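You operate a simulated robot arm through the tools that you are given. There is no shell and no other tool. Be economical: measure what you need, move in short steps, check, and stop when the job is done.

Carry out the task below with a simulated robot arm. There is one attempt and no reset: what you move stays moved.

TASK
Spray helium at the window cap's clamp; press OK if the leak rate stays under 1.0E-9, else FAIL.
Fine: press ZERO once first; probe back in its holder and the knob on the can shut before you press. Set down upright: helium probe. Where these are worked on the way, their far stop is far enough and under half their travel is too little: knob on the helium can.
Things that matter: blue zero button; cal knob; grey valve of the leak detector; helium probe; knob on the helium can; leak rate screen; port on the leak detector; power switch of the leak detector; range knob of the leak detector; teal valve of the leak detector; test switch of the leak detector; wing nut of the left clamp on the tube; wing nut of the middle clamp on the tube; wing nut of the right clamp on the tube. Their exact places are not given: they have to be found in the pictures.

The check looks at the end state, three seconds after you hand in, the way a careful person would. Anything else that was tipped, shoved, dropped, spilled or broken makes it a failure. A push-on lid holds only when it is set on centred and level and pressed home; a screw cap is set on level and turned clockwise until tight.

THE ROBOT
A 7-joint arm with a two-finger parallel gripper, hanging from a carriage that runs on a rail from [0.002, -1.869] to [0, 0.411] (x, y) and turns from -306 to 382 degrees about z. Base frame: it is fixed where the carriage stands at the start and does not move with it; the origin is on the floor, on the carriage's upright axis, x ahead of it, y to its left, z up; the surface under the hand at the start is at about z = 0.9. Lengths are in m, angles in degrees, forces in N, time in s.
With the tool pointing down near the work surface it reaches from about 0.18 to 0.66 m from the robot's upright axis, wherever it stands. Its first joint turns from -166.0 to 166.0 degrees. Places, roughly: blue zero button [0.6, 0.1, 1]; cal knob [0.5, -0.1, 0.9]; grey valve of the leak detector [0.7, -0.3, 1]; knob on the helium can [0.7, -0.4, 1.1]; leak rate screen [0.7, 0, 1.1]; port on the leak detector [0.7, -0.2, 0.9]; power switch of the leak detector [0.6, 0, 1]; range knob of the leak detector [0.6, 0.2, 1]; teal valve of the leak detector [0.5, -0.3, 1]; test switch of the leak detector [0.6, 0.1, 1]; wing nut of the left clamp on the tube [0.4, -0.1, 1]; wing nut of the middle clamp on the tube [0.4, -0.2, 1]; wing nut of the right clamp on the tube [0.4, -0.3, 1]; wing nut on the port on the leak detector [0.7, -0.1, 1]. Payload 3.91 kg.
The TCP is the grasp point between the finger pads, 0.03 m short of the fingertips. In the tool frame z runs along the fingers and y along their closing line. The gripper opens to 0.11 m. The fingers are 0.02 m wide and 0.01 m thick; the gripper's body (0.048 by 0.112 m) begins 0.055 m behind the TCP.
Orientation is told as [roll, pitch, yaw] about the base's x, y, z axes, in that order, counted from this pose: with the fingers straight down and closing along the base's y, the tool's x points along the base's -x, its y along +y and its z along -z.

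THE INTERFACE
- The arm moves only by the tool jog_arm. Its argument "rows" is a list of rows, each a list of 2 entries, a list of its own where there are three numbers: the shift along the tool's x, y, z in m, then the turn, a rotation vector about the tool's x, y, z in rad. In form: [[[dx, dy, dz], [rx, ry, rz]], ...]. A call has 1 to 10 rows; each row shifts and turns the commanded pose from where the row before left it, along the tool's axes as they then stand. "jaw" is the closure, from 0 (fully open) to 1 (shut), set as the call begins (left out, the last holds). Each row takes 0.2 s and may step no farther than 0.05 m and 8.6 degrees from the row before; otherwise, or with a gripper value out of range, the whole call is refused. Where a pose cannot be reached the arm comes as near as it can. A force on the tool above 90 N (or 10 N above the force at the start of the call, whichever is more), or a blocked arm, ends the call early, and 0.2 s more pass. The fingers move at their own pace (about 0.108 m/s each) and stop on an object; they squeeze with about 44 N. The grip force told is the motor's: it shows also when the fingers shut on nothing. Time passes only in rows, and 0.2 s behind the last, so rows that do not move let the fingers close. It gives the time, the measured TCP pose, the force on the tool (base axes), the opening and the grip force at its end, in the units of the frame above (readings bear some noise), with the torque about the TCP (base axes, N m) and any sound that the robot's microphone picked up, and new pictures: "pictures" is both (left out), scene, wrist or none.
- Cameras (640 x 400 px; columns grow to the right, rows downward): "scene" is now at [0.2657, -0.032, 1.6085]; the picture's right is [-0.41, -0.91, 0.00], its down [-0.74, 0.34, -0.58] and it looks along [0.53, -0.24, -0.81] (base axes); focal length 272 px, centre (320, 200). "wrist" rides on the gripper at [0.072, 0.017, -0.103] in the tool frame; the picture's right is [-0.23, 0.97, 0.00], its down [-0.76, -0.18, -0.62] and it looks along [-0.61, -0.14, 0.78] (tool axes); focal length 222 px, centre (320, 200).
- lift_body(by): slides the trunk up (or, below 0, down) by that many m; the arm and the scene camera ride with it, the base frame stays. It gives what a move gives, with no picture.
- steer(legs): drives the robot by 1 to 6 legs, each [ahead, left, turn to the left] in m, m and degrees, along the robot's own axes; the way and the turn of a leg run together, so that a leg with both is an arc; at most 1.5 m and 180 degrees a leg. The arm and the cameras ride along, it lands a little off, and it stops where it bumps. It keeps to its track: a leg is cut to what the track allows. It gives what a move gives, and a new picture of the scene camera.
- aim_head(pan, tilt): turns the head with the scene camera to pan (to the left, within 155 degrees either way) and tilt (down, from -29 to 69), counted from straight ahead of the robot. It gives what a move gives, and a new picture of the scene camera.
- measure_at(camera, pixels): for up to 12 pixels [column, row] of the newest picture of that camera ("zoom" is the newest enlarged one), the place [x, y, z] in the base frame of the surface seen there, good to about 0.003 m. It takes no simulated time.
- enlarge(camera, box): a new picture of the part [left, top, right, bottom] of that camera's present view, enlarged. It takes no simulated time.
- close_job(): hands the job in; it is judged then, once.

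Keep the steps short. Do not move on a guess: measure, check each grasp and each placing, and mend mistakes. In all there are 80 turns and 260 pictures (those below and enlarged ones count). Leave the gripper open and the arm clear of the work at the hand-in unless told otherwise, and finish with a single line.

The tools are called after "Emit:" by a JSON object that holds its "op" and its "data". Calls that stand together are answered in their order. jog_arm: Moves the arm, as the interface text tells. Its arguments: {"type":"object","properties":{"rows":{"type":"array","items":{"type":"array"}},"jaw":{"type":"number"},"pictures":{"type":"string","enum":["both","scene","wrist","none"]}},"required":["rows"]} The other tools are called the same way: lift_body (by) slides the trunk up or down; steer (legs) drives the base; aim_head (pan, tilt) turns the head that bears the scene camera; measure_at (camera, pixels) gives the place of the surface under pixels of a picture; enlarge (camera, box) takes an enlarged picture of a part of a camera's view; close_job () hands the job in.

At the start:

```text
time: 0.0
tcp_pos: [0.3581, -0.1758, 1.3998]
tool_rot: [0.0, 0.0, 0.0]
force: [-0.1, 0.0, -0.1]
torque: [-0.01, -0.02, 0.02]
grip_width: 0.1102
gripper_force: 0.1
trunk travel left (down, up): [-0.3, 0.28]
robot x, y, heading: [-0.0, -0.0002, -0.2]
head pan, tilt: [-24.3, 54.4]
```

scene: 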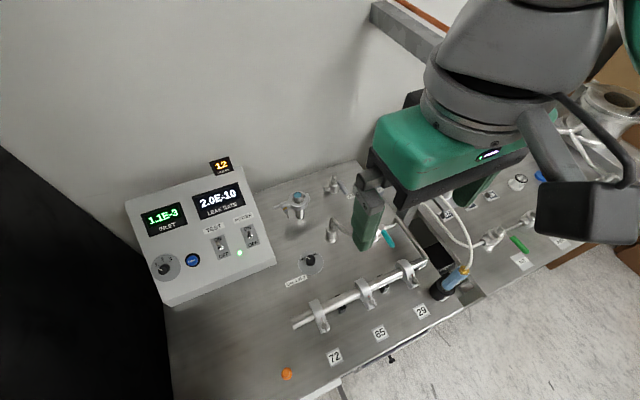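
wrist: 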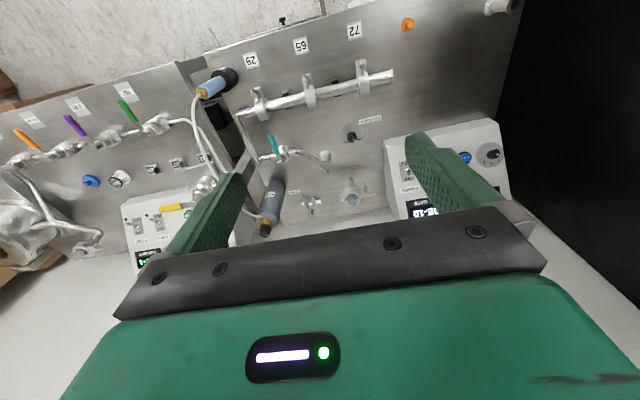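

I see the detector panel at left, a tube with three clamps, the probe (blue) near (455,280) in scene. I'll enlarge for detail.

Emit:
{"op": "enlarge", "data": {"camera": "scene", "box": [120, 150, 290, 310]}}

Emit:
{"op": "enlarge", "data": {"camera": "scene", "box": [270, 170, 480, 370]}}

Emit:
{"op": "enlarge", "data": {"camera": "wrist", "box": [170, 20, 430, 240]}}

```text
2.50 times, centred on (205, 230) of scene
```

zoom: 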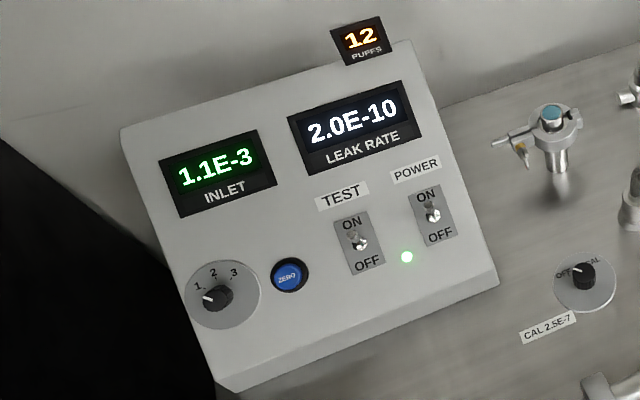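

```text
2.00 times, centred on (375, 270) of scene
```

zoom: 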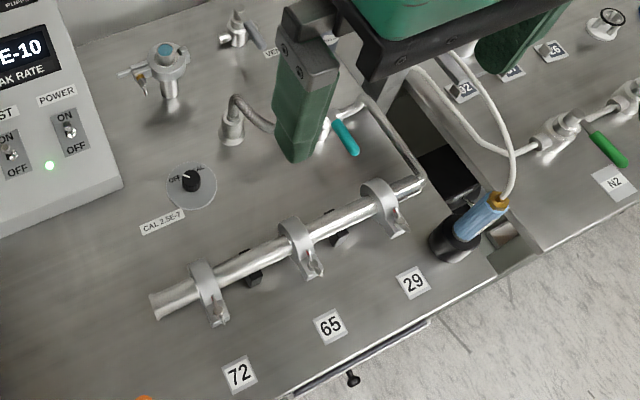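

```text
1.82 times, centred on (300, 130) of wrist
```

zoom: 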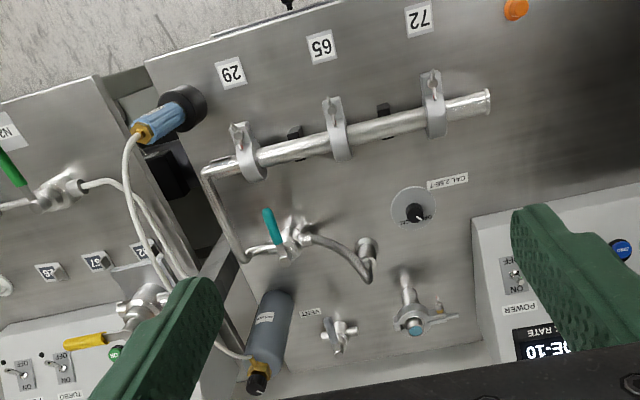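

Window cap (blue glass) with a clamp sits on the port at about (415,320) of the last zoom. I'll measure the key spots.

Emit:
{"op": "measure_at", "data": {"camera": "wrist", "pixels": [[199, 94], [212, 86], [229, 75], [264, 232], [275, 190], [352, 198], [368, 202], [350, 186], [465, 157], [275, 145], [310, 205]]}}

Emit:
{"op": "measure_at", "data": {"camera": "scene", "pixels": [[193, 260], [298, 196], [290, 210], [294, 217], [465, 270], [455, 280], [442, 290], [222, 245], [250, 236], [165, 267]]}}

Emit:
{"op": "enlarge", "data": {"camera": "wrist", "box": [310, 160, 400, 220]}}

Emit:
{"op": "enlarge", "data": {"camera": "wrist", "box": [180, 55, 270, 110]}}

Emit:
{"op": "enlarge", "data": {"camera": "wrist", "box": [235, 165, 315, 245]}}

```text
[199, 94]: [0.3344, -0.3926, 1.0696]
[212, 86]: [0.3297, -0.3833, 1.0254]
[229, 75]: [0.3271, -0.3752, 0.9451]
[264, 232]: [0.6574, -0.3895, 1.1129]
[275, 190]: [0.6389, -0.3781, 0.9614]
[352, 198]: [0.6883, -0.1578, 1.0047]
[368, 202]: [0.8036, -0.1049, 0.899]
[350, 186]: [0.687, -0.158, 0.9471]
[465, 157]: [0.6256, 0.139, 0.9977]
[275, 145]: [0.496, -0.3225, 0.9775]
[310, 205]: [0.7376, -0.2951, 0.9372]
```

```text
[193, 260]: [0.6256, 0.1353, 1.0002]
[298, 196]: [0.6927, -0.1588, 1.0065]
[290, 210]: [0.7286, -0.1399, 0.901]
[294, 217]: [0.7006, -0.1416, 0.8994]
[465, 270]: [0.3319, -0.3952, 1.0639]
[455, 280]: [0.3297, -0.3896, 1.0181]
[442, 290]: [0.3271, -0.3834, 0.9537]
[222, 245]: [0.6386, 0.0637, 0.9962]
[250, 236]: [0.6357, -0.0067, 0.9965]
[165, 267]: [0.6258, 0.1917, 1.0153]
```

```text
6.67 times, centred on (355, 190) of wrist
```

zoom: 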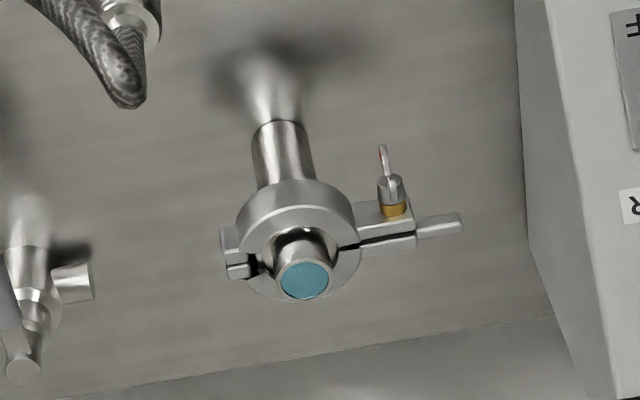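

```text
7.11 times, centred on (225, 82) of wrist
```

zoom: 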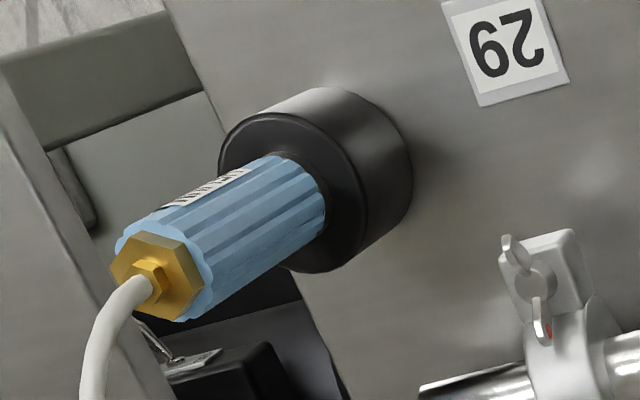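

```text
5.00 times, centred on (275, 205) of wrist
```

zoom: 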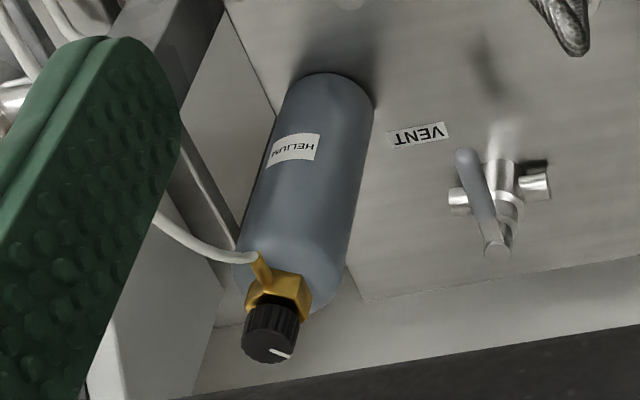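

Now a closer look at the switches, the range knob, and the can's knob.

Emit:
{"op": "enlarge", "data": {"camera": "scene", "box": [200, 212, 264, 262]}}

Emit:
{"op": "enlarge", "data": {"camera": "scene", "box": [145, 240, 205, 290]}}

Emit:
{"op": "enlarge", "data": {"camera": "wrist", "box": [245, 125, 345, 190]}}

Emit:
{"op": "enlarge", "data": {"camera": "scene", "box": [272, 170, 352, 230]}}

```text
8.00 times, centred on (232, 237) of scene
```

zoom: 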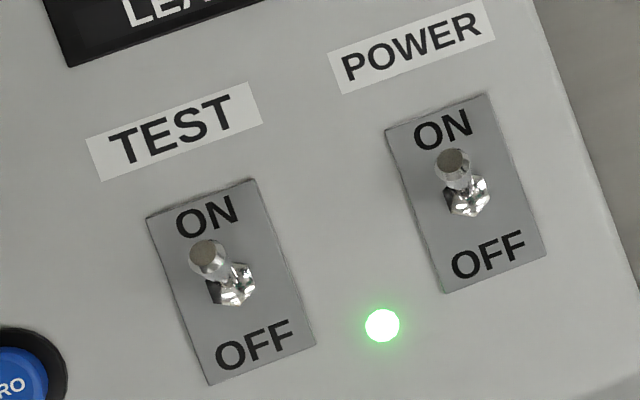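

```text
8.00 times, centred on (175, 265) of scene
```

zoom: 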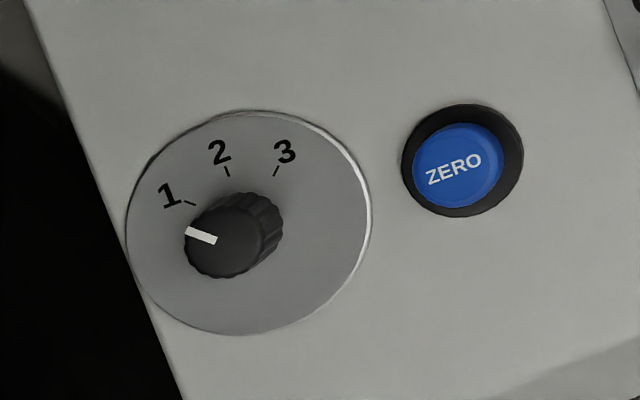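

```text
6.15 times, centred on (295, 158) of wrist
```

zoom: 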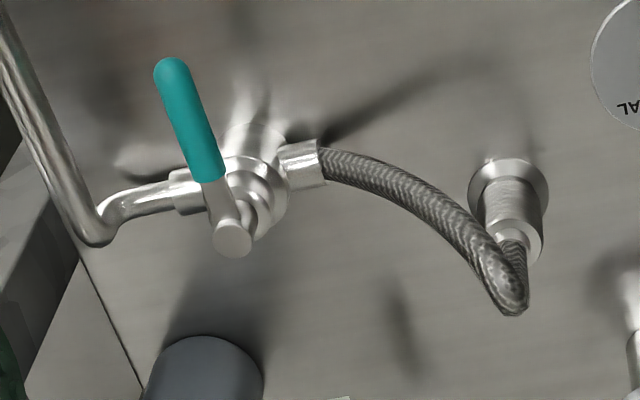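

```text
6.67 times, centred on (312, 200) of scene
```

zoom: 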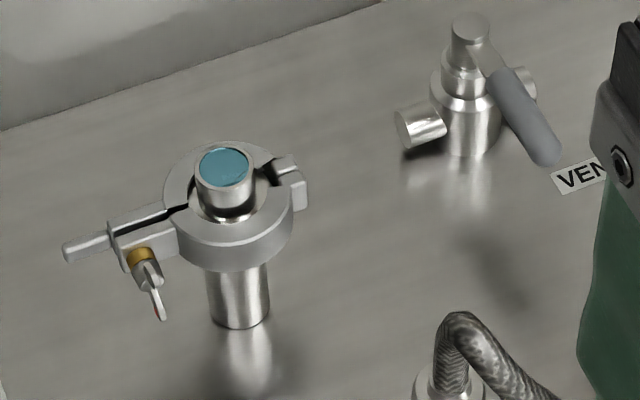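

Power and TEST are on, range 1, teal valve across its line (tube isolated). I don't yet see OK/FAIL keys; look around.

Emit:
{"op": "aim_head", "data": {"pan": 20, "tilt": 60}}

Emit:
{"op": "aim_head", "data": {"pan": -60, "tilt": 50}}

Emit:
{"op": "enlarge", "data": {"camera": "wrist", "box": [350, 0, 530, 110]}}

```text
time: 1.1
tcp_pos: [0.3585, -0.1757, 1.3999]
tool_rot: [0.0, 0.0, 0.0]
force: [-0.1, -0.4, 0.0]
torque: [-0.01, 0.01, 0.01]
grip_width: 0.1102
gripper_force: 0.1
trunk travel left (down, up): [-0.3, 0.28]
robot x, y, heading: [0.0036, -0.0002, 0.1]
head pan, tilt: [20.0, 60.0]
```

scene: 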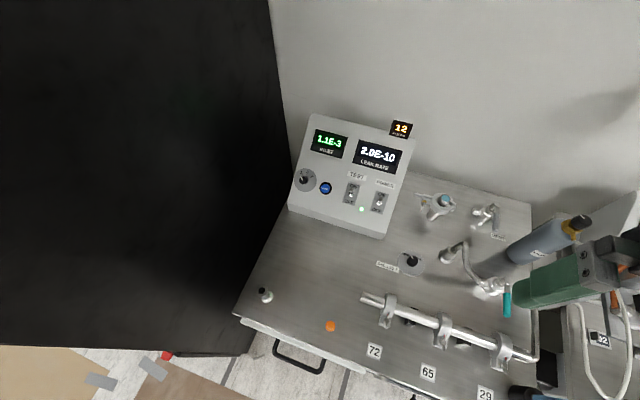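

```text
time: 2.6
tcp_pos: [0.3581, -0.1751, 1.4003]
tool_rot: [0.0, -0.1, 0.0]
force: [-0.4, 0.6, 0.1]
torque: [-0.03, 0.03, -0.01]
grip_width: 0.1103
gripper_force: 0.1
trunk travel left (down, up): [-0.3, 0.28]
robot x, y, heading: [-0.0008, 0.0002, -0.0]
head pan, tilt: [-60.0, 50.0]
```

scene: 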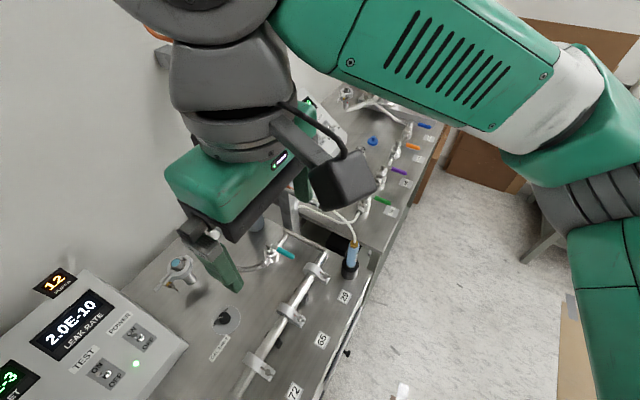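

```text
3.56 times, centred on (440, 55) of wrist
```

zoom: 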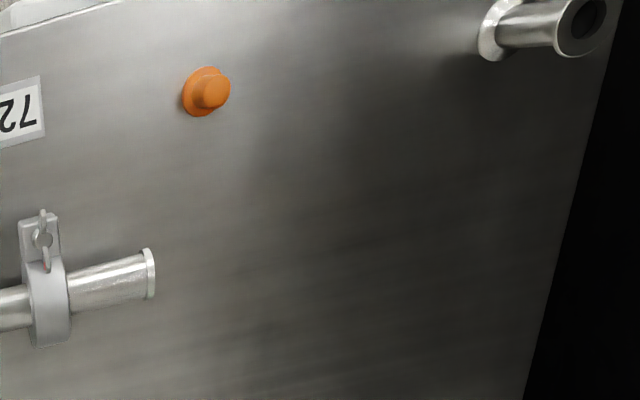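

No OK/FAIL keys seen on this bench top; drive along the rail (arm is high, clear) to look at the rest.

Emit:
{"op": "steer", "data": {"legs": [[0, -0.6, 0]]}}

Emit:
{"op": "aim_head", "data": {"pan": -10, "tilt": 55}}

Emit:
{"op": "aim_head", "data": {"pan": 45, "tilt": 55}}

Emit:
{"op": "jog_arm", "data": {"rows": [[[0, 0, 0], [0, 0, 0]]], "pictures": "wrist"}}

```text
time: 6.0
tcp_pos: [0.3586, -0.7727, 1.4006]
tool_rot: [0.1, 0.0, 0.0]
force: [0.6, -0.2, -0.1]
torque: [0.0, -0.02, 0.0]
grip_width: 0.1101
gripper_force: 0.1
trunk travel left (down, up): [-0.3, 0.28]
robot x, y, heading: [-0.0007, -0.6017, 0.3]
head pan, tilt: [-60.0, 50.0]
```

scene: 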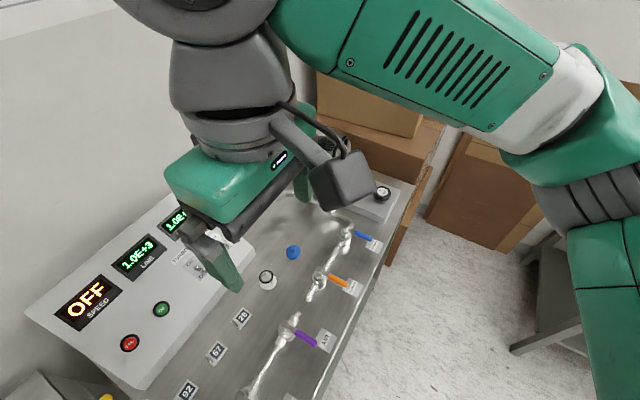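

```text
time: 7.2
tcp_pos: [0.3579, -0.7731, 1.4003]
tool_rot: [0.0, 0.0, 0.1]
force: [0.5, -0.1, 0.6]
torque: [0.0, 0.02, -0.04]
grip_width: 0.11
gripper_force: 0.0
trunk travel left (down, up): [-0.3, 0.28]
robot x, y, heading: [0.0064, -0.6016, 0.0]
head pan, tilt: [-10.0, 55.0]
```

scene: 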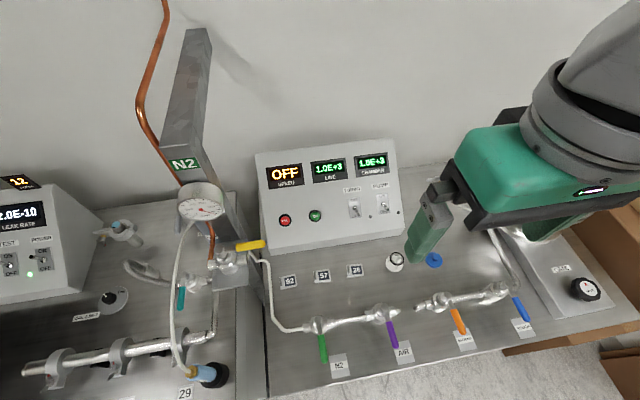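

```text
time: 8.5
tcp_pos: [0.359, -0.7723, 1.3999]
tool_rot: [0.1, 0.1, 0.1]
force: [-0.7, 0.1, -1.3]
torque: [0.02, 0.0, -0.03]
grip_width: 0.1101
gripper_force: 0.1
trunk travel left (down, up): [-0.3, 0.28]
robot x, y, heading: [0.0014, -0.5954, 0.3]
head pan, tilt: [45.0, 55.0]
```

scene: 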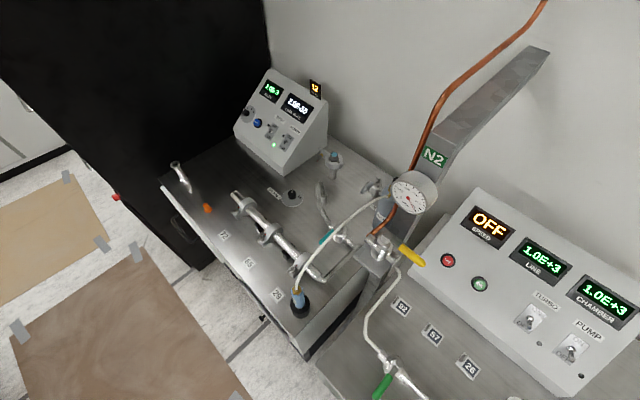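

```text
time: 8.9
tcp_pos: [0.3589, -0.7733, 1.3998]
tool_rot: [0.1, 0.1, 0.1]
force: [-0.1, -0.7, -0.2]
torque: [0.01, 0.02, 0.01]
grip_width: 0.1097
gripper_force: 0.0
trunk travel left (down, up): [-0.3, 0.28]
robot x, y, heading: [0.0009, -0.5957, 0.1]
head pan, tilt: [45.0, 55.0]
```

wrist: 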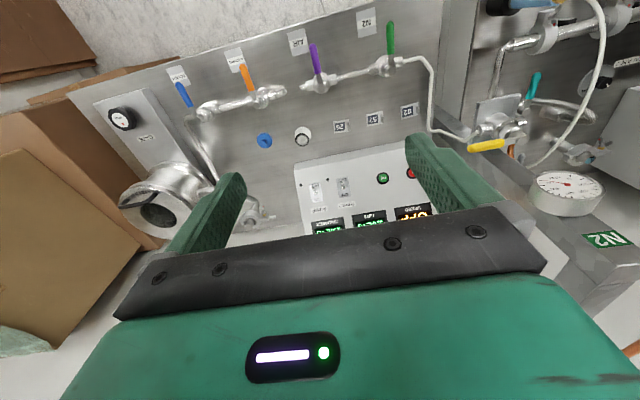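

There are a red and a green button on the other panel; read them.

Emit:
{"op": "enlarge", "data": {"camera": "scene", "box": [420, 200, 560, 330]}}

Emit:
{"op": "enlarge", "data": {"camera": "scene", "box": [225, 60, 345, 180]}}

Emit:
{"op": "measure_at", "data": {"camera": "scene", "pixels": [[447, 260], [479, 284], [465, 285], [460, 250]]}}

```text
3.08 times, centred on (490, 265) of scene
```

zoom: 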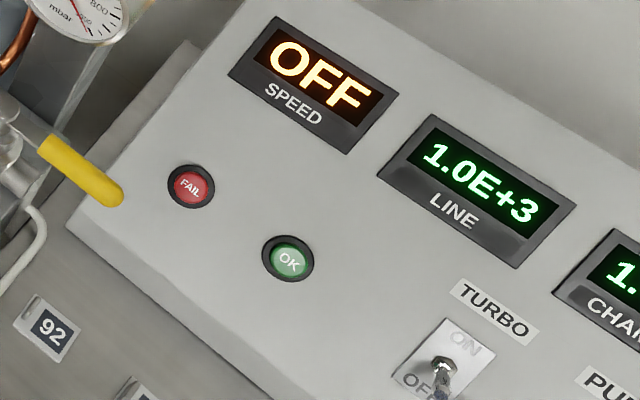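

```text
3.33 times, centred on (285, 120) of scene
```

zoom: 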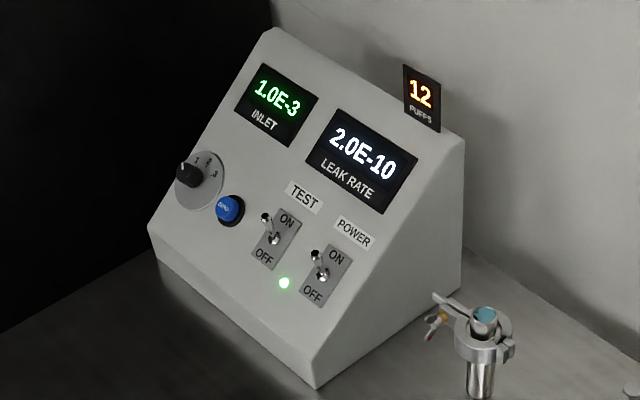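

```text
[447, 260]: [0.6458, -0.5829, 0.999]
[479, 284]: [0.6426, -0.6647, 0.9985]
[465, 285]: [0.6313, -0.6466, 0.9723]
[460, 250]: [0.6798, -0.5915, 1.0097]
```

Found: FAIL at (0.646,-0.583,0.999), OK at (0.643,-0.665,0.999). First job: ZERO. Drive back and aim the head at the detector.

Emit:
{"op": "steer", "data": {"legs": [[0, 0.68, 0]]}}

Emit:
{"op": "aim_head", "data": {"pan": 10, "tilt": 52}}

Emit:
{"op": "measure_at", "data": {"camera": "scene", "pixels": [[320, 200], [300, 200], [340, 200]]}}

```text
time: 12.7
tcp_pos: [0.359, -0.0834, 1.3998]
tool_rot: [0.1, 0.1, 0.2]
force: [0.2, -0.3, -0.6]
torque: [0.01, 0.01, -0.03]
grip_width: 0.1098
gripper_force: 0.0
trunk travel left (down, up): [-0.3, 0.28]
robot x, y, heading: [-0.0014, 0.0901, 0.1]
head pan, tilt: [45.0, 55.0]
```

scene: 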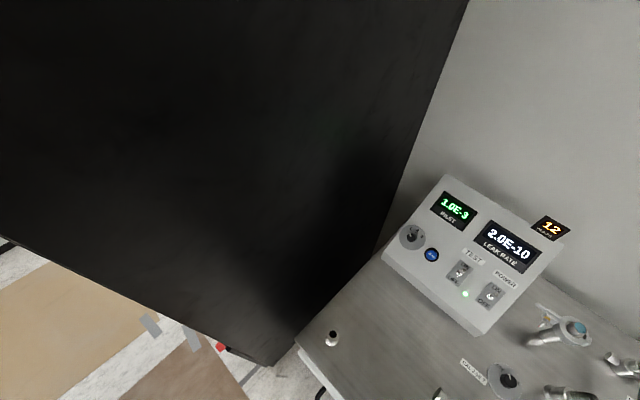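

```text
time: 13.7
tcp_pos: [0.3598, -0.0848, 1.4008]
tool_rot: [0.0, 0.0, 0.2]
force: [-0.2, -0.7, 0.3]
torque: [0.0, -0.03, 0.01]
grip_width: 0.1101
gripper_force: 0.0
trunk travel left (down, up): [-0.3, 0.28]
robot x, y, heading: [-0.0012, 0.0883, 0.6]
head pan, tilt: [10.0, 52.0]
```

scene: 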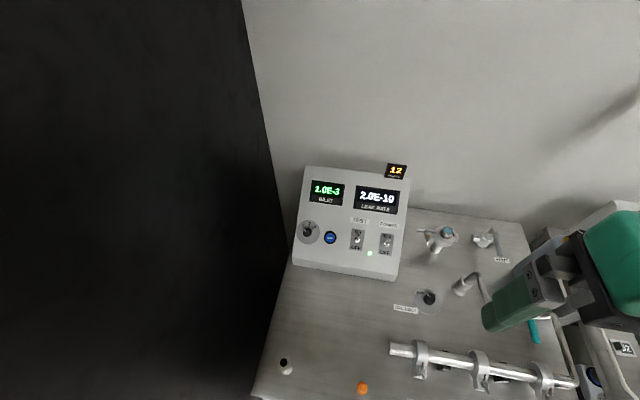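

```text
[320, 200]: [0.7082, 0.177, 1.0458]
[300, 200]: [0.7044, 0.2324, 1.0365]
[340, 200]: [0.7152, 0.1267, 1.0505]
```

Measure ZERO button and panel surface around.

Emit:
{"op": "measure_at", "data": {"camera": "scene", "pixels": [[330, 238], [330, 237], [331, 239], [330, 260], [330, 215], [362, 272], [250, 150], [285, 230]]}}

Emit:
{"op": "enlarge", "data": {"camera": "scene", "box": [290, 160, 420, 290]}}

```text
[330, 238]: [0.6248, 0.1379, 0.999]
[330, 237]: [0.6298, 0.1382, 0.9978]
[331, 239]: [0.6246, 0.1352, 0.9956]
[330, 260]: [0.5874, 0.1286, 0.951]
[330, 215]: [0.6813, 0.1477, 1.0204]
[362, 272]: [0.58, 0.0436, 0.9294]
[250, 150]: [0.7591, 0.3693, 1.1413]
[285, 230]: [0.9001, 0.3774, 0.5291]
```

```text
3.08 times, centred on (355, 225) of scene
```

zoom: 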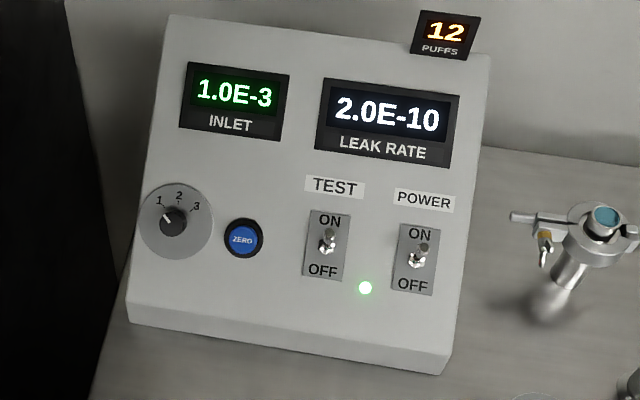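

Panel slope ≈36.5°. Close the jaw, move to in front of ZERO, then tilt so fingers point along the panel's normal.

Emit:
{"op": "jog_arm", "data": {"rows": [[[-0.02, 0.022, 0.03], [0, 0, 0]], [[-0.02, 0.022, 0.03], [0, 0, 0]], [[-0.02, 0.022, 0.03], [0, 0, 0]], [[-0.02, 0.022, 0.03], [0, 0, 0]], [[-0.02, 0.022, 0.03], [0, 0, 0]], [[-0.02, 0.022, 0.03], [0, 0, 0]], [[-0.02, 0.022, 0.03], [0, 0, 0]], [[-0.02, 0.022, 0.03], [0, 0, 0]], [[-0.02, 0.022, 0.03], [0, 0, 0]], [[-0.02, 0.022, 0.03], [0, 0, 0]]], "jaw": 1, "pictures": "none"}}

Emit:
{"op": "jog_arm", "data": {"rows": [[[0, 0, 0], [0, -0.1274, 0]], [[0, 0, 0], [0, -0.1274, 0]], [[0, 0, 0], [0, -0.1274, 0]], [[0, 0, 0], [0, -0.1274, 0]], [[0, 0, 0], [0, -0.1274, 0]], [[0, 0, 0], [0, 0, 0]]]}}

```text
time: 15.9
tcp_pos: [0.5602, 0.1343, 1.099]
tool_rot: [-0.1, 0.0, 0.1]
force: [-0.5, 0.4, 0.0]
torque: [0.03, 0.0, -0.01]
grip_width: 0.0
gripper_force: 37.7
trunk travel left (down, up): [-0.3, 0.28]
robot x, y, heading: [0.0003, 0.0895, 0.2]
head pan, tilt: [10.0, 52.0]
```

```text
time: 17.3
tcp_pos: [0.5583, 0.1364, 1.1002]
tool_rot: [0.0, -36.6, 0.3]
force: [0.5, -0.3, -0.3]
torque: [0.02, 0.01, 0.01]
grip_width: 0.0
gripper_force: 37.3
trunk travel left (down, up): [-0.3, 0.28]
robot x, y, heading: [0.0019, 0.0911, 0.3]
head pan, tilt: [10.0, 52.0]
```

scene: 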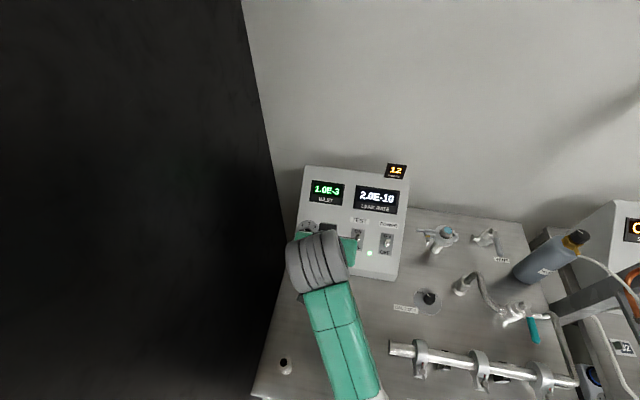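
wrist: 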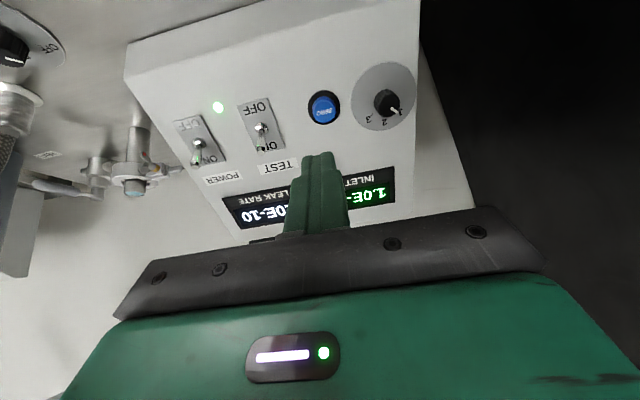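

Aligned within mm. Approach along the normal to ~2 cm off the button.

Emit:
{"op": "jog_arm", "data": {"rows": [[[0.0066, 0.001, 0.035], [0, 0, 0]], [[0, 0, 0.035], [0, 0, 0]], [[0, 0, 0], [0, 0, 0]]], "pictures": "wrist"}}

Emit:
{"op": "enlarge", "data": {"camera": "wrist", "box": [230, 80, 430, 240]}}

```text
time: 18.1
tcp_pos: [0.5948, 0.1372, 1.0383]
tool_rot: [0.1, -36.4, 0.1]
force: [0.4, 0.0, 0.7]
torque: [0.0, 0.01, 0.02]
grip_width: 0.0
gripper_force: 37.6
trunk travel left (down, up): [-0.3, 0.28]
robot x, y, heading: [0.0007, 0.0881, -0.0]
head pan, tilt: [10.0, 52.0]
```

wrist: 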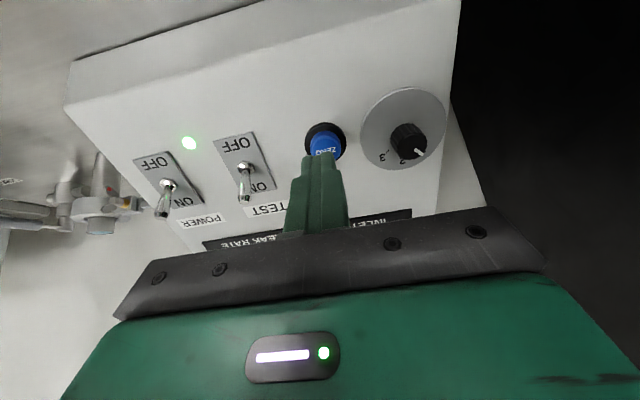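

```text
2.50 times, centred on (330, 160) of wrist
```

zoom: 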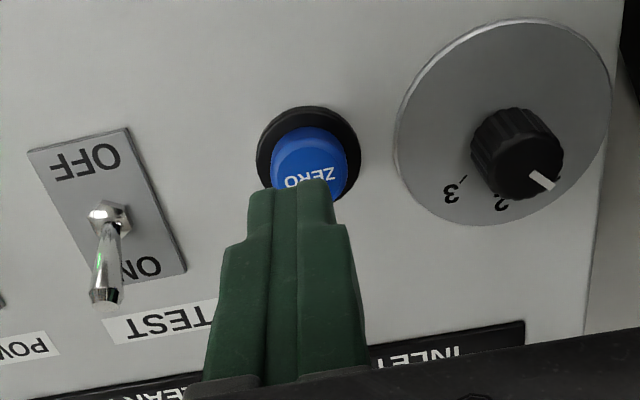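

Emit:
{"op": "jog_arm", "data": {"rows": [[[0, 0, 0.018], [0, 0, 0]], [[0, 0, 0.004], [0, 0, 0]], [[0, 0, 0.003], [0, 0, 0]], [[0, 0, 0.002], [0, 0, 0]]], "pictures": "wrist"}}

```text
time: 19.1
tcp_pos: [0.6098, 0.1374, 1.0186]
tool_rot: [0.0, -36.6, 0.3]
force: [-1.2, 1.1, 1.0]
torque: [-0.02, 0.03, 0.01]
grip_width: 0.0
gripper_force: 38.0
trunk travel left (down, up): [-0.3, 0.28]
robot x, y, heading: [0.0014, 0.0905, -0.0]
head pan, tilt: [10.0, 52.0]
heard: click
```

wrist: 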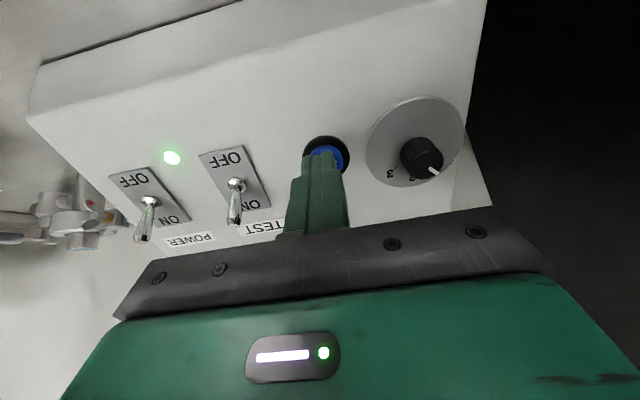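

A click: ZERO pressed. Back off along the normal and level the tool.

Emit:
{"op": "jog_arm", "data": {"rows": [[[0, 0, -0.04], [0, 0, 0]], [[0, 0, -0.05], [0, 0, 0]], [[0, 0, -0.05], [0, 0, 0]], [[0, 0, 0], [0, 0.1274, 0]], [[0, 0, 0], [0, 0.1274, 0]], [[0, 0, 0], [0, 0.1274, 0]], [[0, 0, 0], [0, 0.1274, 0]], [[0, 0, 0], [0, 0.1274, 0]], [[0, 0, -0.05], [0, 0, 0]], [[0, 0, -0.05], [0, 0, 0]]], "jaw": 0, "pictures": "scene"}}

Emit:
{"op": "enlarge", "data": {"camera": "scene", "box": [290, 160, 420, 290]}}

```text
time: 21.3
tcp_pos: [0.5276, 0.1399, 1.2312]
tool_rot: [0.0, 0.1, 0.3]
force: [-0.9, 0.3, 0.3]
torque: [0.0, -0.02, -0.03]
grip_width: 0.1102
gripper_force: 0.1
out of reach, approached as far as the arm can: row 5
trunk travel left (down, up): [-0.3, 0.28]
robot x, y, heading: [0.0001, 0.0887, 0.3]
head pan, tilt: [10.0, 52.0]
```

scene: 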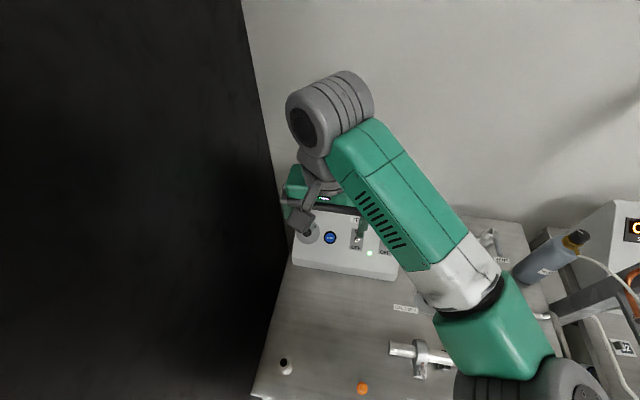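

```text
3.08 times, centred on (355, 225) of scene
```

zoom: 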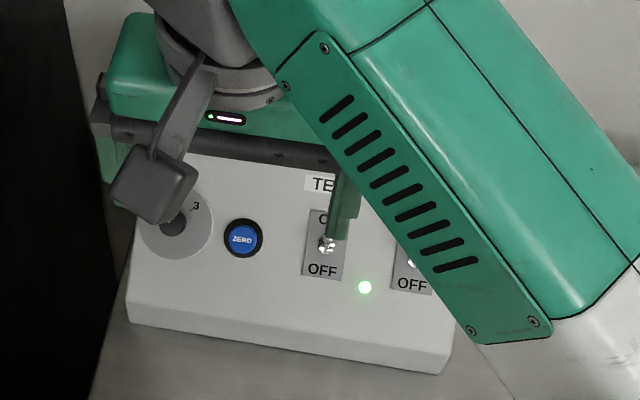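

ZERO button back up. Retract high, then drive to stand opposite the can.

Emit:
{"op": "jog_arm", "data": {"rows": [[[0.02, -0.01, -0.034], [0, 0, 0]], [[0.02, -0.01, -0.034], [0, 0, 0]], [[0.02, -0.01, -0.034], [0, 0, 0]], [[0.04, -0.01, -0.02], [0, 0, 0]], [[0.04, -0.01, -0.02], [0, 0, 0]], [[0, 0, 0], [0, 0, 0]]], "pictures": "none"}}

Emit:
{"op": "steer", "data": {"legs": [[0, -0.48, 0]]}}

Emit:
{"op": "aim_head", "data": {"pan": 10, "tilt": 50}}

Emit:
{"op": "jog_arm", "data": {"rows": [[[0, 0, 0], [0, 0, 0]]], "pictures": "wrist"}}

```text
time: 22.7
tcp_pos: [0.3893, 0.0862, 1.3727]
tool_rot: [0.0, 0.0, 0.1]
force: [0.5, -0.4, -0.5]
torque: [0.0, 0.03, -0.03]
grip_width: 0.1102
gripper_force: 0.1
trunk travel left (down, up): [-0.3, 0.28]
robot x, y, heading: [-0.0015, 0.088, 0.1]
head pan, tilt: [10.0, 52.0]
```

```text
time: 25.5
tcp_pos: [0.3899, -0.4008, 1.373]
tool_rot: [0.0, 0.0, -0.3]
force: [0.2, 0.5, 0.3]
torque: [0.0, -0.01, 0.01]
grip_width: 0.1101
gripper_force: 0.1
trunk travel left (down, up): [-0.3, 0.28]
robot x, y, heading: [-0.0002, -0.3944, -0.0]
head pan, tilt: [10.0, 52.0]
```

scene: 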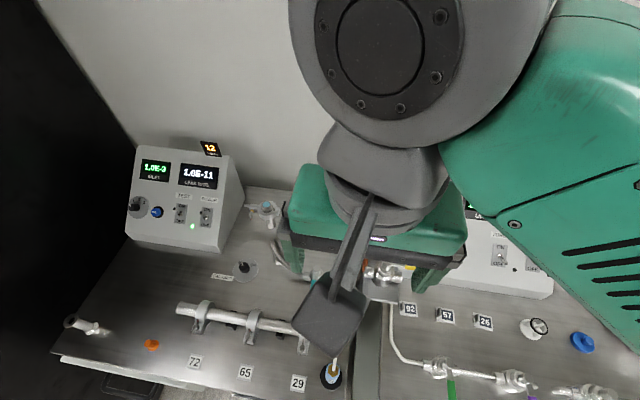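

```text
time: 26.2
tcp_pos: [0.3897, -0.4021, 1.3725]
tool_rot: [0.0, 0.0, -0.3]
force: [0.5, -0.4, -0.6]
torque: [-0.02, 0.02, 0.0]
grip_width: 0.11
gripper_force: 0.1
trunk travel left (down, up): [-0.3, 0.28]
robot x, y, heading: [-0.0011, -0.3981, -0.5]
head pan, tilt: [10.0, 50.0]
```

scene: 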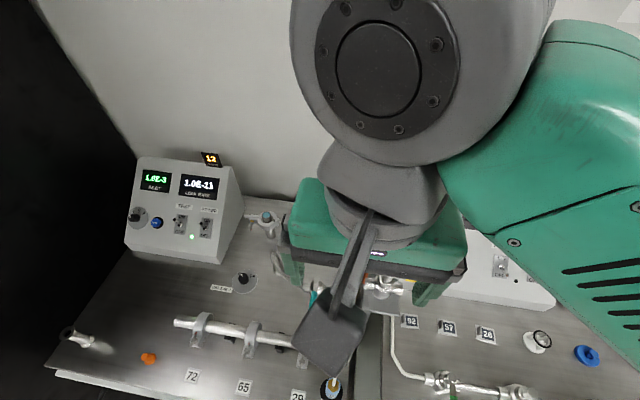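

```text
time: 26.6
tcp_pos: [0.3894, -0.4019, 1.3729]
tool_rot: [0.0, 0.0, -0.3]
force: [0.6, 0.6, 0.5]
torque: [0.02, 0.03, -0.01]
grip_width: 0.11
gripper_force: 0.0
trunk travel left (down, up): [-0.3, 0.28]
robot x, y, heading: [-0.0004, -0.3937, -0.1]
head pan, tilt: [10.0, 50.0]
```

wrist: 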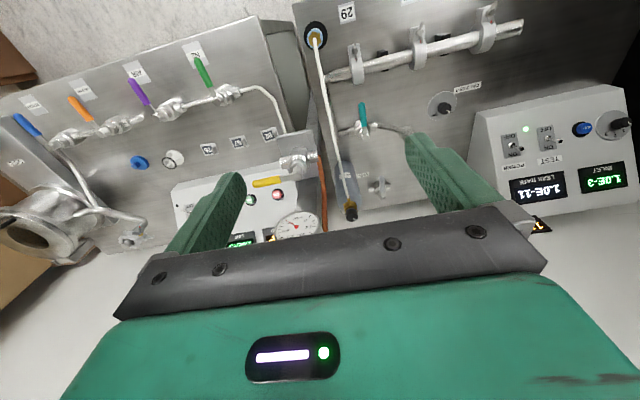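

Leak rate is now 1.0E-11: zero took. Now measure the can knob, gauge and post.

Emit:
{"op": "measure_at", "data": {"camera": "wrist", "pixels": [[351, 213], [349, 206], [347, 200], [346, 170], [297, 226], [275, 226], [322, 190], [285, 150], [322, 60], [355, 209]]}}

Emit:
{"op": "enlarge", "data": {"camera": "wrist", "box": [265, 130, 405, 240]}}

Emit:
{"op": "enlarge", "data": {"camera": "wrist", "box": [330, 190, 370, 225]}}

```text
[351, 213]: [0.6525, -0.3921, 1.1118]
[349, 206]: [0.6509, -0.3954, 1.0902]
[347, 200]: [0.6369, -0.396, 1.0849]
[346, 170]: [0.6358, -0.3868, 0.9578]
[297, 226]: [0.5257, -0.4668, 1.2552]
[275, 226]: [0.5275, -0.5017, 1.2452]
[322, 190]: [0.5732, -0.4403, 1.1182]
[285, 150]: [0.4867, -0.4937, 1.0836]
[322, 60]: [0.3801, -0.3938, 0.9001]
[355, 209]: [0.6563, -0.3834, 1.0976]
```

```text
3.64 times, centred on (335, 185) of wrist
```

zoom: 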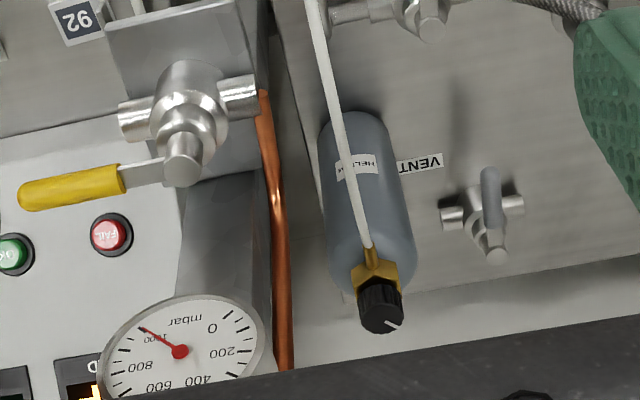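

```text
11.43 times, centred on (350, 208) of wrist
```

zoom: 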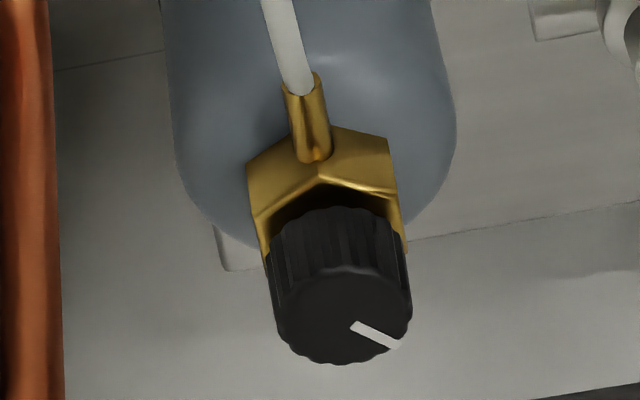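

The gauge/post with copper pipe is close to the can knob. I'll get a clear side view to measure those before reaching in.

Emit:
{"op": "steer", "data": {"legs": [[0, -0.25, 0]]}}

Emit:
{"op": "aim_head", "data": {"pan": 35, "tilt": 45}}

```text
time: 28.4
tcp_pos: [0.3917, -0.6452, 1.3727]
tool_rot: [0.0, 0.0, -0.1]
force: [0.3, -0.1, 0.7]
torque: [-0.01, 0.01, 0.01]
grip_width: 0.1101
gripper_force: 0.1
trunk travel left (down, up): [-0.3, 0.28]
robot x, y, heading: [-0.002, -0.6435, -0.0]
head pan, tilt: [10.0, 50.0]
```

scene: 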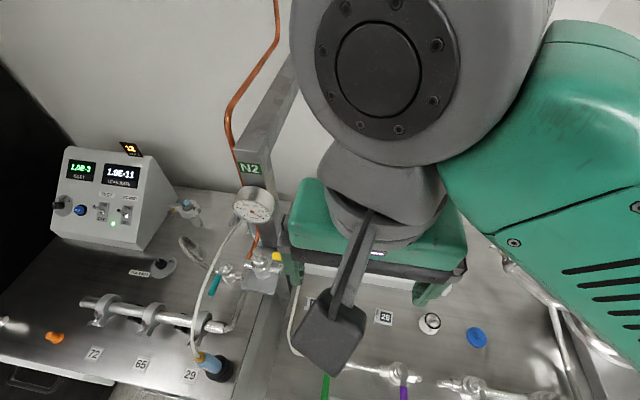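

```text
time: 29.3
tcp_pos: [0.3906, -0.6461, 1.3724]
tool_rot: [0.0, -0.1, 0.0]
force: [0.4, -0.2, 0.0]
torque: [0.0, 0.0, 0.02]
grip_width: 0.1099
gripper_force: 0.1
trunk travel left (down, up): [-0.3, 0.28]
robot x, y, heading: [-0.0015, -0.6406, -0.0]
head pan, tilt: [35.0, 45.0]
```

scene: 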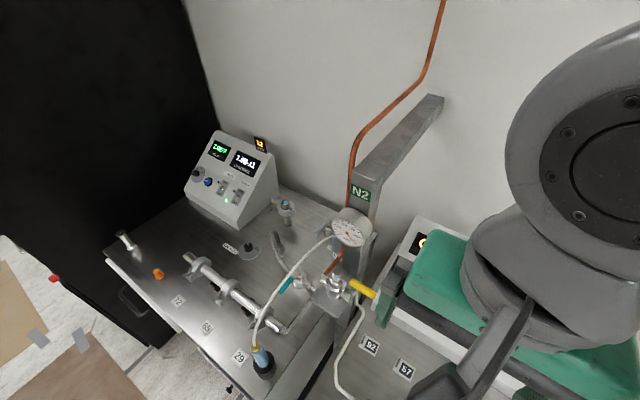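

Emit:
{"op": "measure_at", "data": {"camera": "scene", "pixels": [[348, 230], [362, 195], [440, 100], [400, 140], [352, 170], [352, 150], [385, 112], [425, 70], [440, 10], [328, 262], [360, 288], [333, 230]]}}

Emit:
{"op": "enlarge", "data": {"camera": "scene", "box": [270, 130, 470, 320]}}

```text
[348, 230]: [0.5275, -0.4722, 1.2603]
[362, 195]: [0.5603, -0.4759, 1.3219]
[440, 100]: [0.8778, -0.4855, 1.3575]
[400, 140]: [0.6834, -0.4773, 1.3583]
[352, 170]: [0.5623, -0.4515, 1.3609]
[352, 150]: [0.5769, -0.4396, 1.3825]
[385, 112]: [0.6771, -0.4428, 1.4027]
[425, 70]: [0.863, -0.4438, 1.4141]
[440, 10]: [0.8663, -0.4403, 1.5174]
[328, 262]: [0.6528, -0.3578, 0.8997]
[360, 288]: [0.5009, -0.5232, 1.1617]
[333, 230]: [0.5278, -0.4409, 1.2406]
```

```text
2.11 times, centred on (370, 225) of scene
```

zoom: 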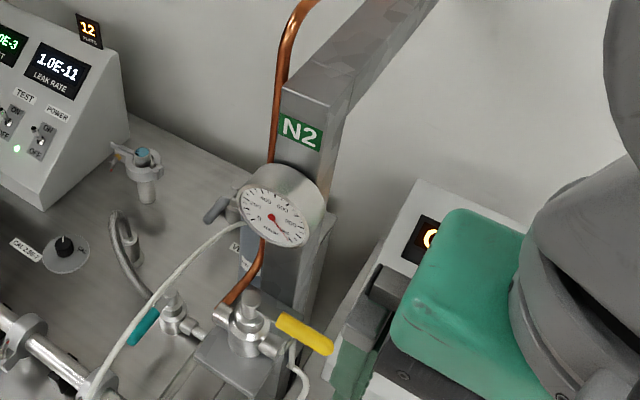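

Copper pipe runs at y≈-0.44 (x 0.57–0.86), gauge at (0.527,-0.472,1.25). I'll come at the knob from the +y side with the hand leaning away from the pipe. Drive there.

Emit:
{"op": "steer", "data": {"legs": [[0, 0.34, 0]]}}

Emit:
{"op": "jog_arm", "data": {"rows": [[[0, 0, 0], [0.105, -0.105, 0]], [[0, 0, 0], [0.105, -0.105, 0]], [[-0.04, 0, 0], [0, 0, 0]], [[-0.04, 0, 0], [0, 0, 0]], [[-0.04, 0, 0.02], [0, 0, 0]], [[-0.04, 0, 0.02], [0, 0, 0]], [[-0.03, 0, 0.03], [0, 0, 0]], [[0, 0, 0.03], [0, 0, 0]], [[0, 0, 0], [0, 0, 0]]], "jaw": 0.4}}

```text
time: 31.5
tcp_pos: [0.3913, -0.3062, 1.3726]
tool_rot: [0.0, 0.0, 0.0]
force: [-0.5, -0.4, 0.7]
torque: [-0.03, 0.01, 0.0]
grip_width: 0.1098
gripper_force: 0.0
trunk travel left (down, up): [-0.3, 0.28]
robot x, y, heading: [0.0028, -0.3053, 0.2]
head pan, tilt: [35.0, 45.0]
```

scene: 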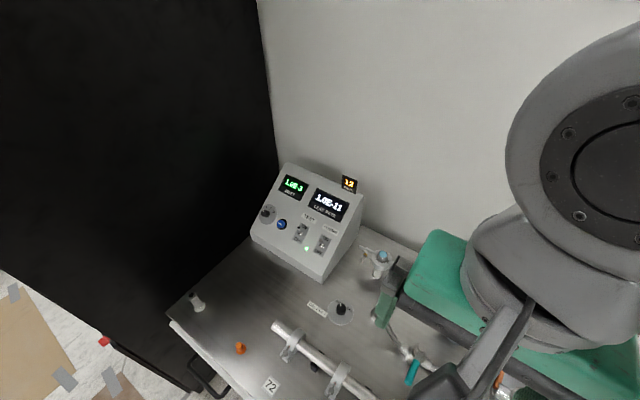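

```text
time: 33.5
tcp_pos: [0.5946, -0.325, 1.3167]
tool_rot: [-12.3, -11.9, 1.3]
force: [-0.3, -0.9, 0.7]
torque: [-0.02, 0.0, 0.01]
grip_width: 0.0662
gripper_force: 0.0
trunk travel left (down, up): [-0.3, 0.28]
robot x, y, heading: [0.0045, -0.3067, -0.2]
head pan, tilt: [35.0, 45.0]
```

scene: 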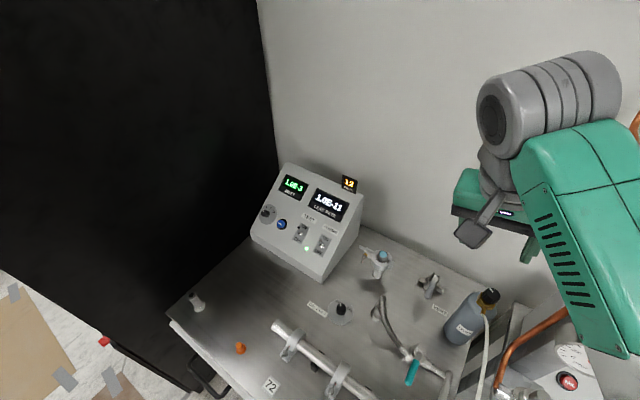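
wrist: 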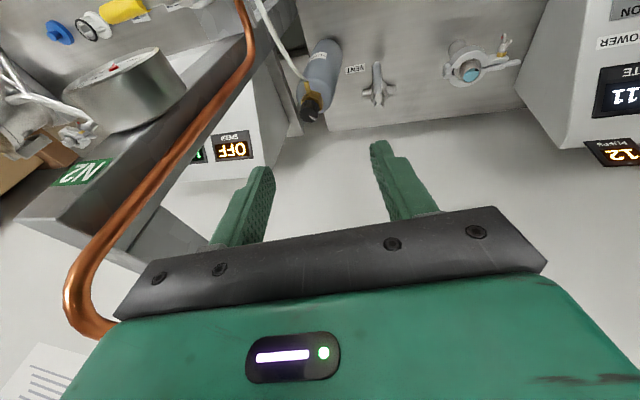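

Good clearance. Re-measure the knob from both cameras.

Emit:
{"op": "enlarge", "data": {"camera": "wrist", "box": [290, 65, 350, 135]}}

Emit:
{"op": "measure_at", "data": {"camera": "wrist", "pixels": [[310, 113], [304, 108], [318, 106], [311, 104], [309, 118], [305, 90]]}}

Emit:
{"op": "enlarge", "data": {"camera": "scene", "box": [430, 270, 530, 370]}}

Emit:
{"op": "measure_at", "data": {"camera": "scene", "pixels": [[490, 296], [487, 295], [493, 294], [484, 305]]}}

```text
5.71 times, centred on (320, 100) of wrist
```

zoom: 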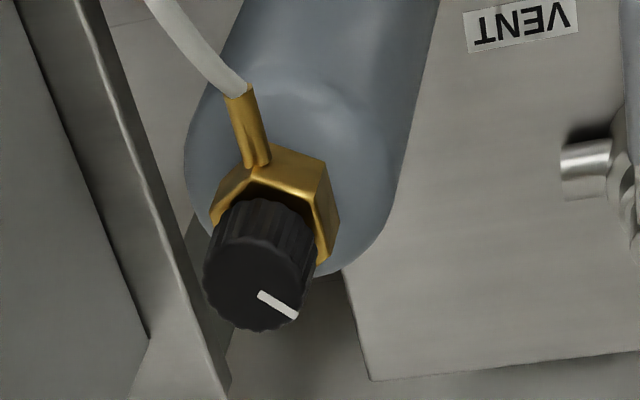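

```text
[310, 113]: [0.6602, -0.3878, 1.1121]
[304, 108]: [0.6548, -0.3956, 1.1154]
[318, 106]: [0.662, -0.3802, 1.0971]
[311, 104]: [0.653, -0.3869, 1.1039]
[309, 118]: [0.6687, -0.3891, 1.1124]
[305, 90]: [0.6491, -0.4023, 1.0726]
```

```text
4.00 times, centred on (480, 320) of scene
```

zoom: 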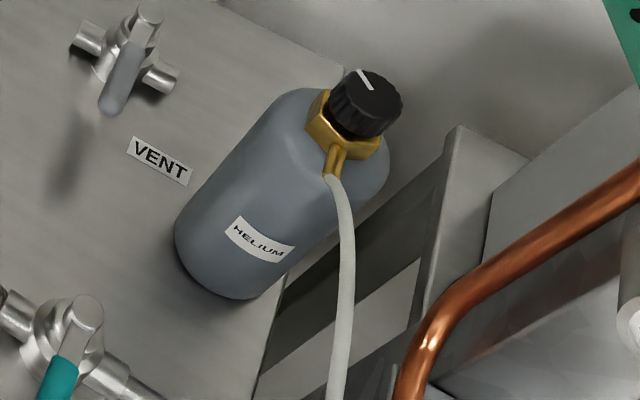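

```text
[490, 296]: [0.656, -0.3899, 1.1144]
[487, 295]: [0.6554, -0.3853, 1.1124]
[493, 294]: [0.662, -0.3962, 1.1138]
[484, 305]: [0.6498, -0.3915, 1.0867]
```

Knob axis (0.658,-0.390), top z 1.113. Move to 6 cm short of the grasp along the tool axis.

Emit:
{"op": "jog_arm", "data": {"rows": [[[-0.0042, -0.0045, 0.037], [0, 0, 0]], [[-0.0042, -0.0045, 0.037], [0, 0, 0]], [[-0.0042, -0.0045, 0.037], [0, 0, 0]], [[-0.0042, -0.0045, 0.037], [0, 0, 0]], [[0, 0, 0], [0, 0, 0]]], "jaw": 0.45}}

Emit:
{"op": "enlarge", "data": {"camera": "wrist", "box": [200, 60, 440, 240]}}

```text
time: 34.7
tcp_pos: [0.6419, -0.3698, 1.1821]
tool_rot: [-12.2, -11.9, 1.2]
force: [0.1, -0.6, -0.1]
torque: [-0.01, 0.0, -0.05]
grip_width: 0.0606
gripper_force: 0.1
trunk travel left (down, up): [-0.3, 0.28]
robot x, y, heading: [0.0015, -0.2996, -0.3]
head pan, tilt: [35.0, 45.0]
```

scene: 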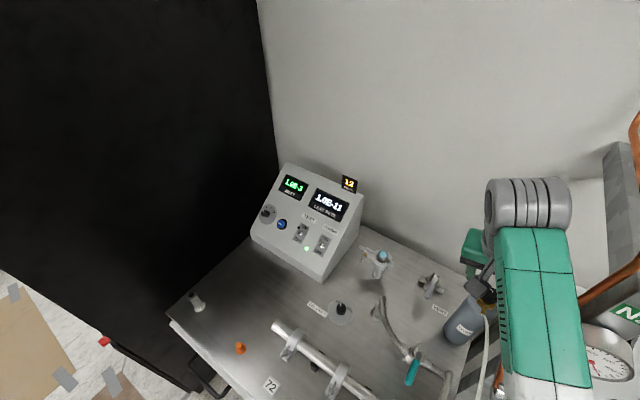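
wrist: 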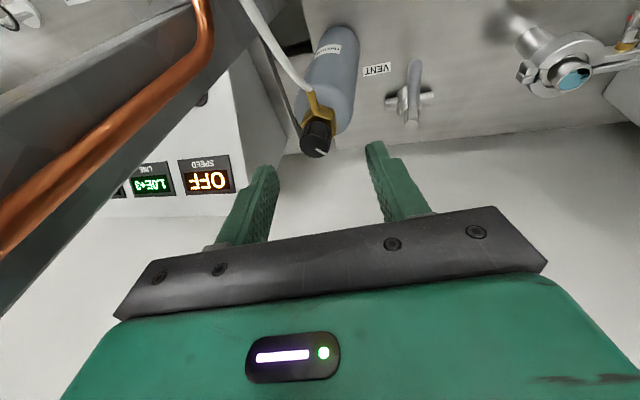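

```text
2.22 times, centred on (320, 150) of wrist
```

zoom: 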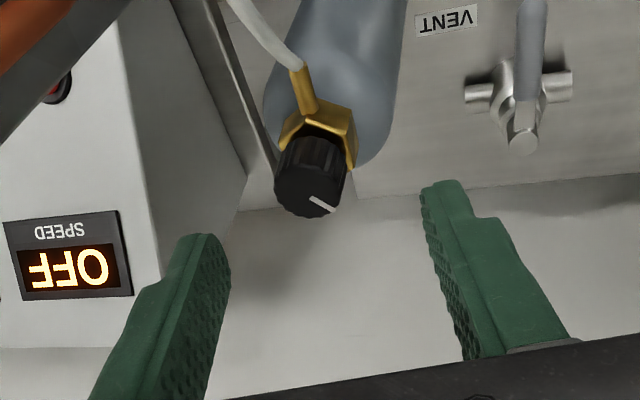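

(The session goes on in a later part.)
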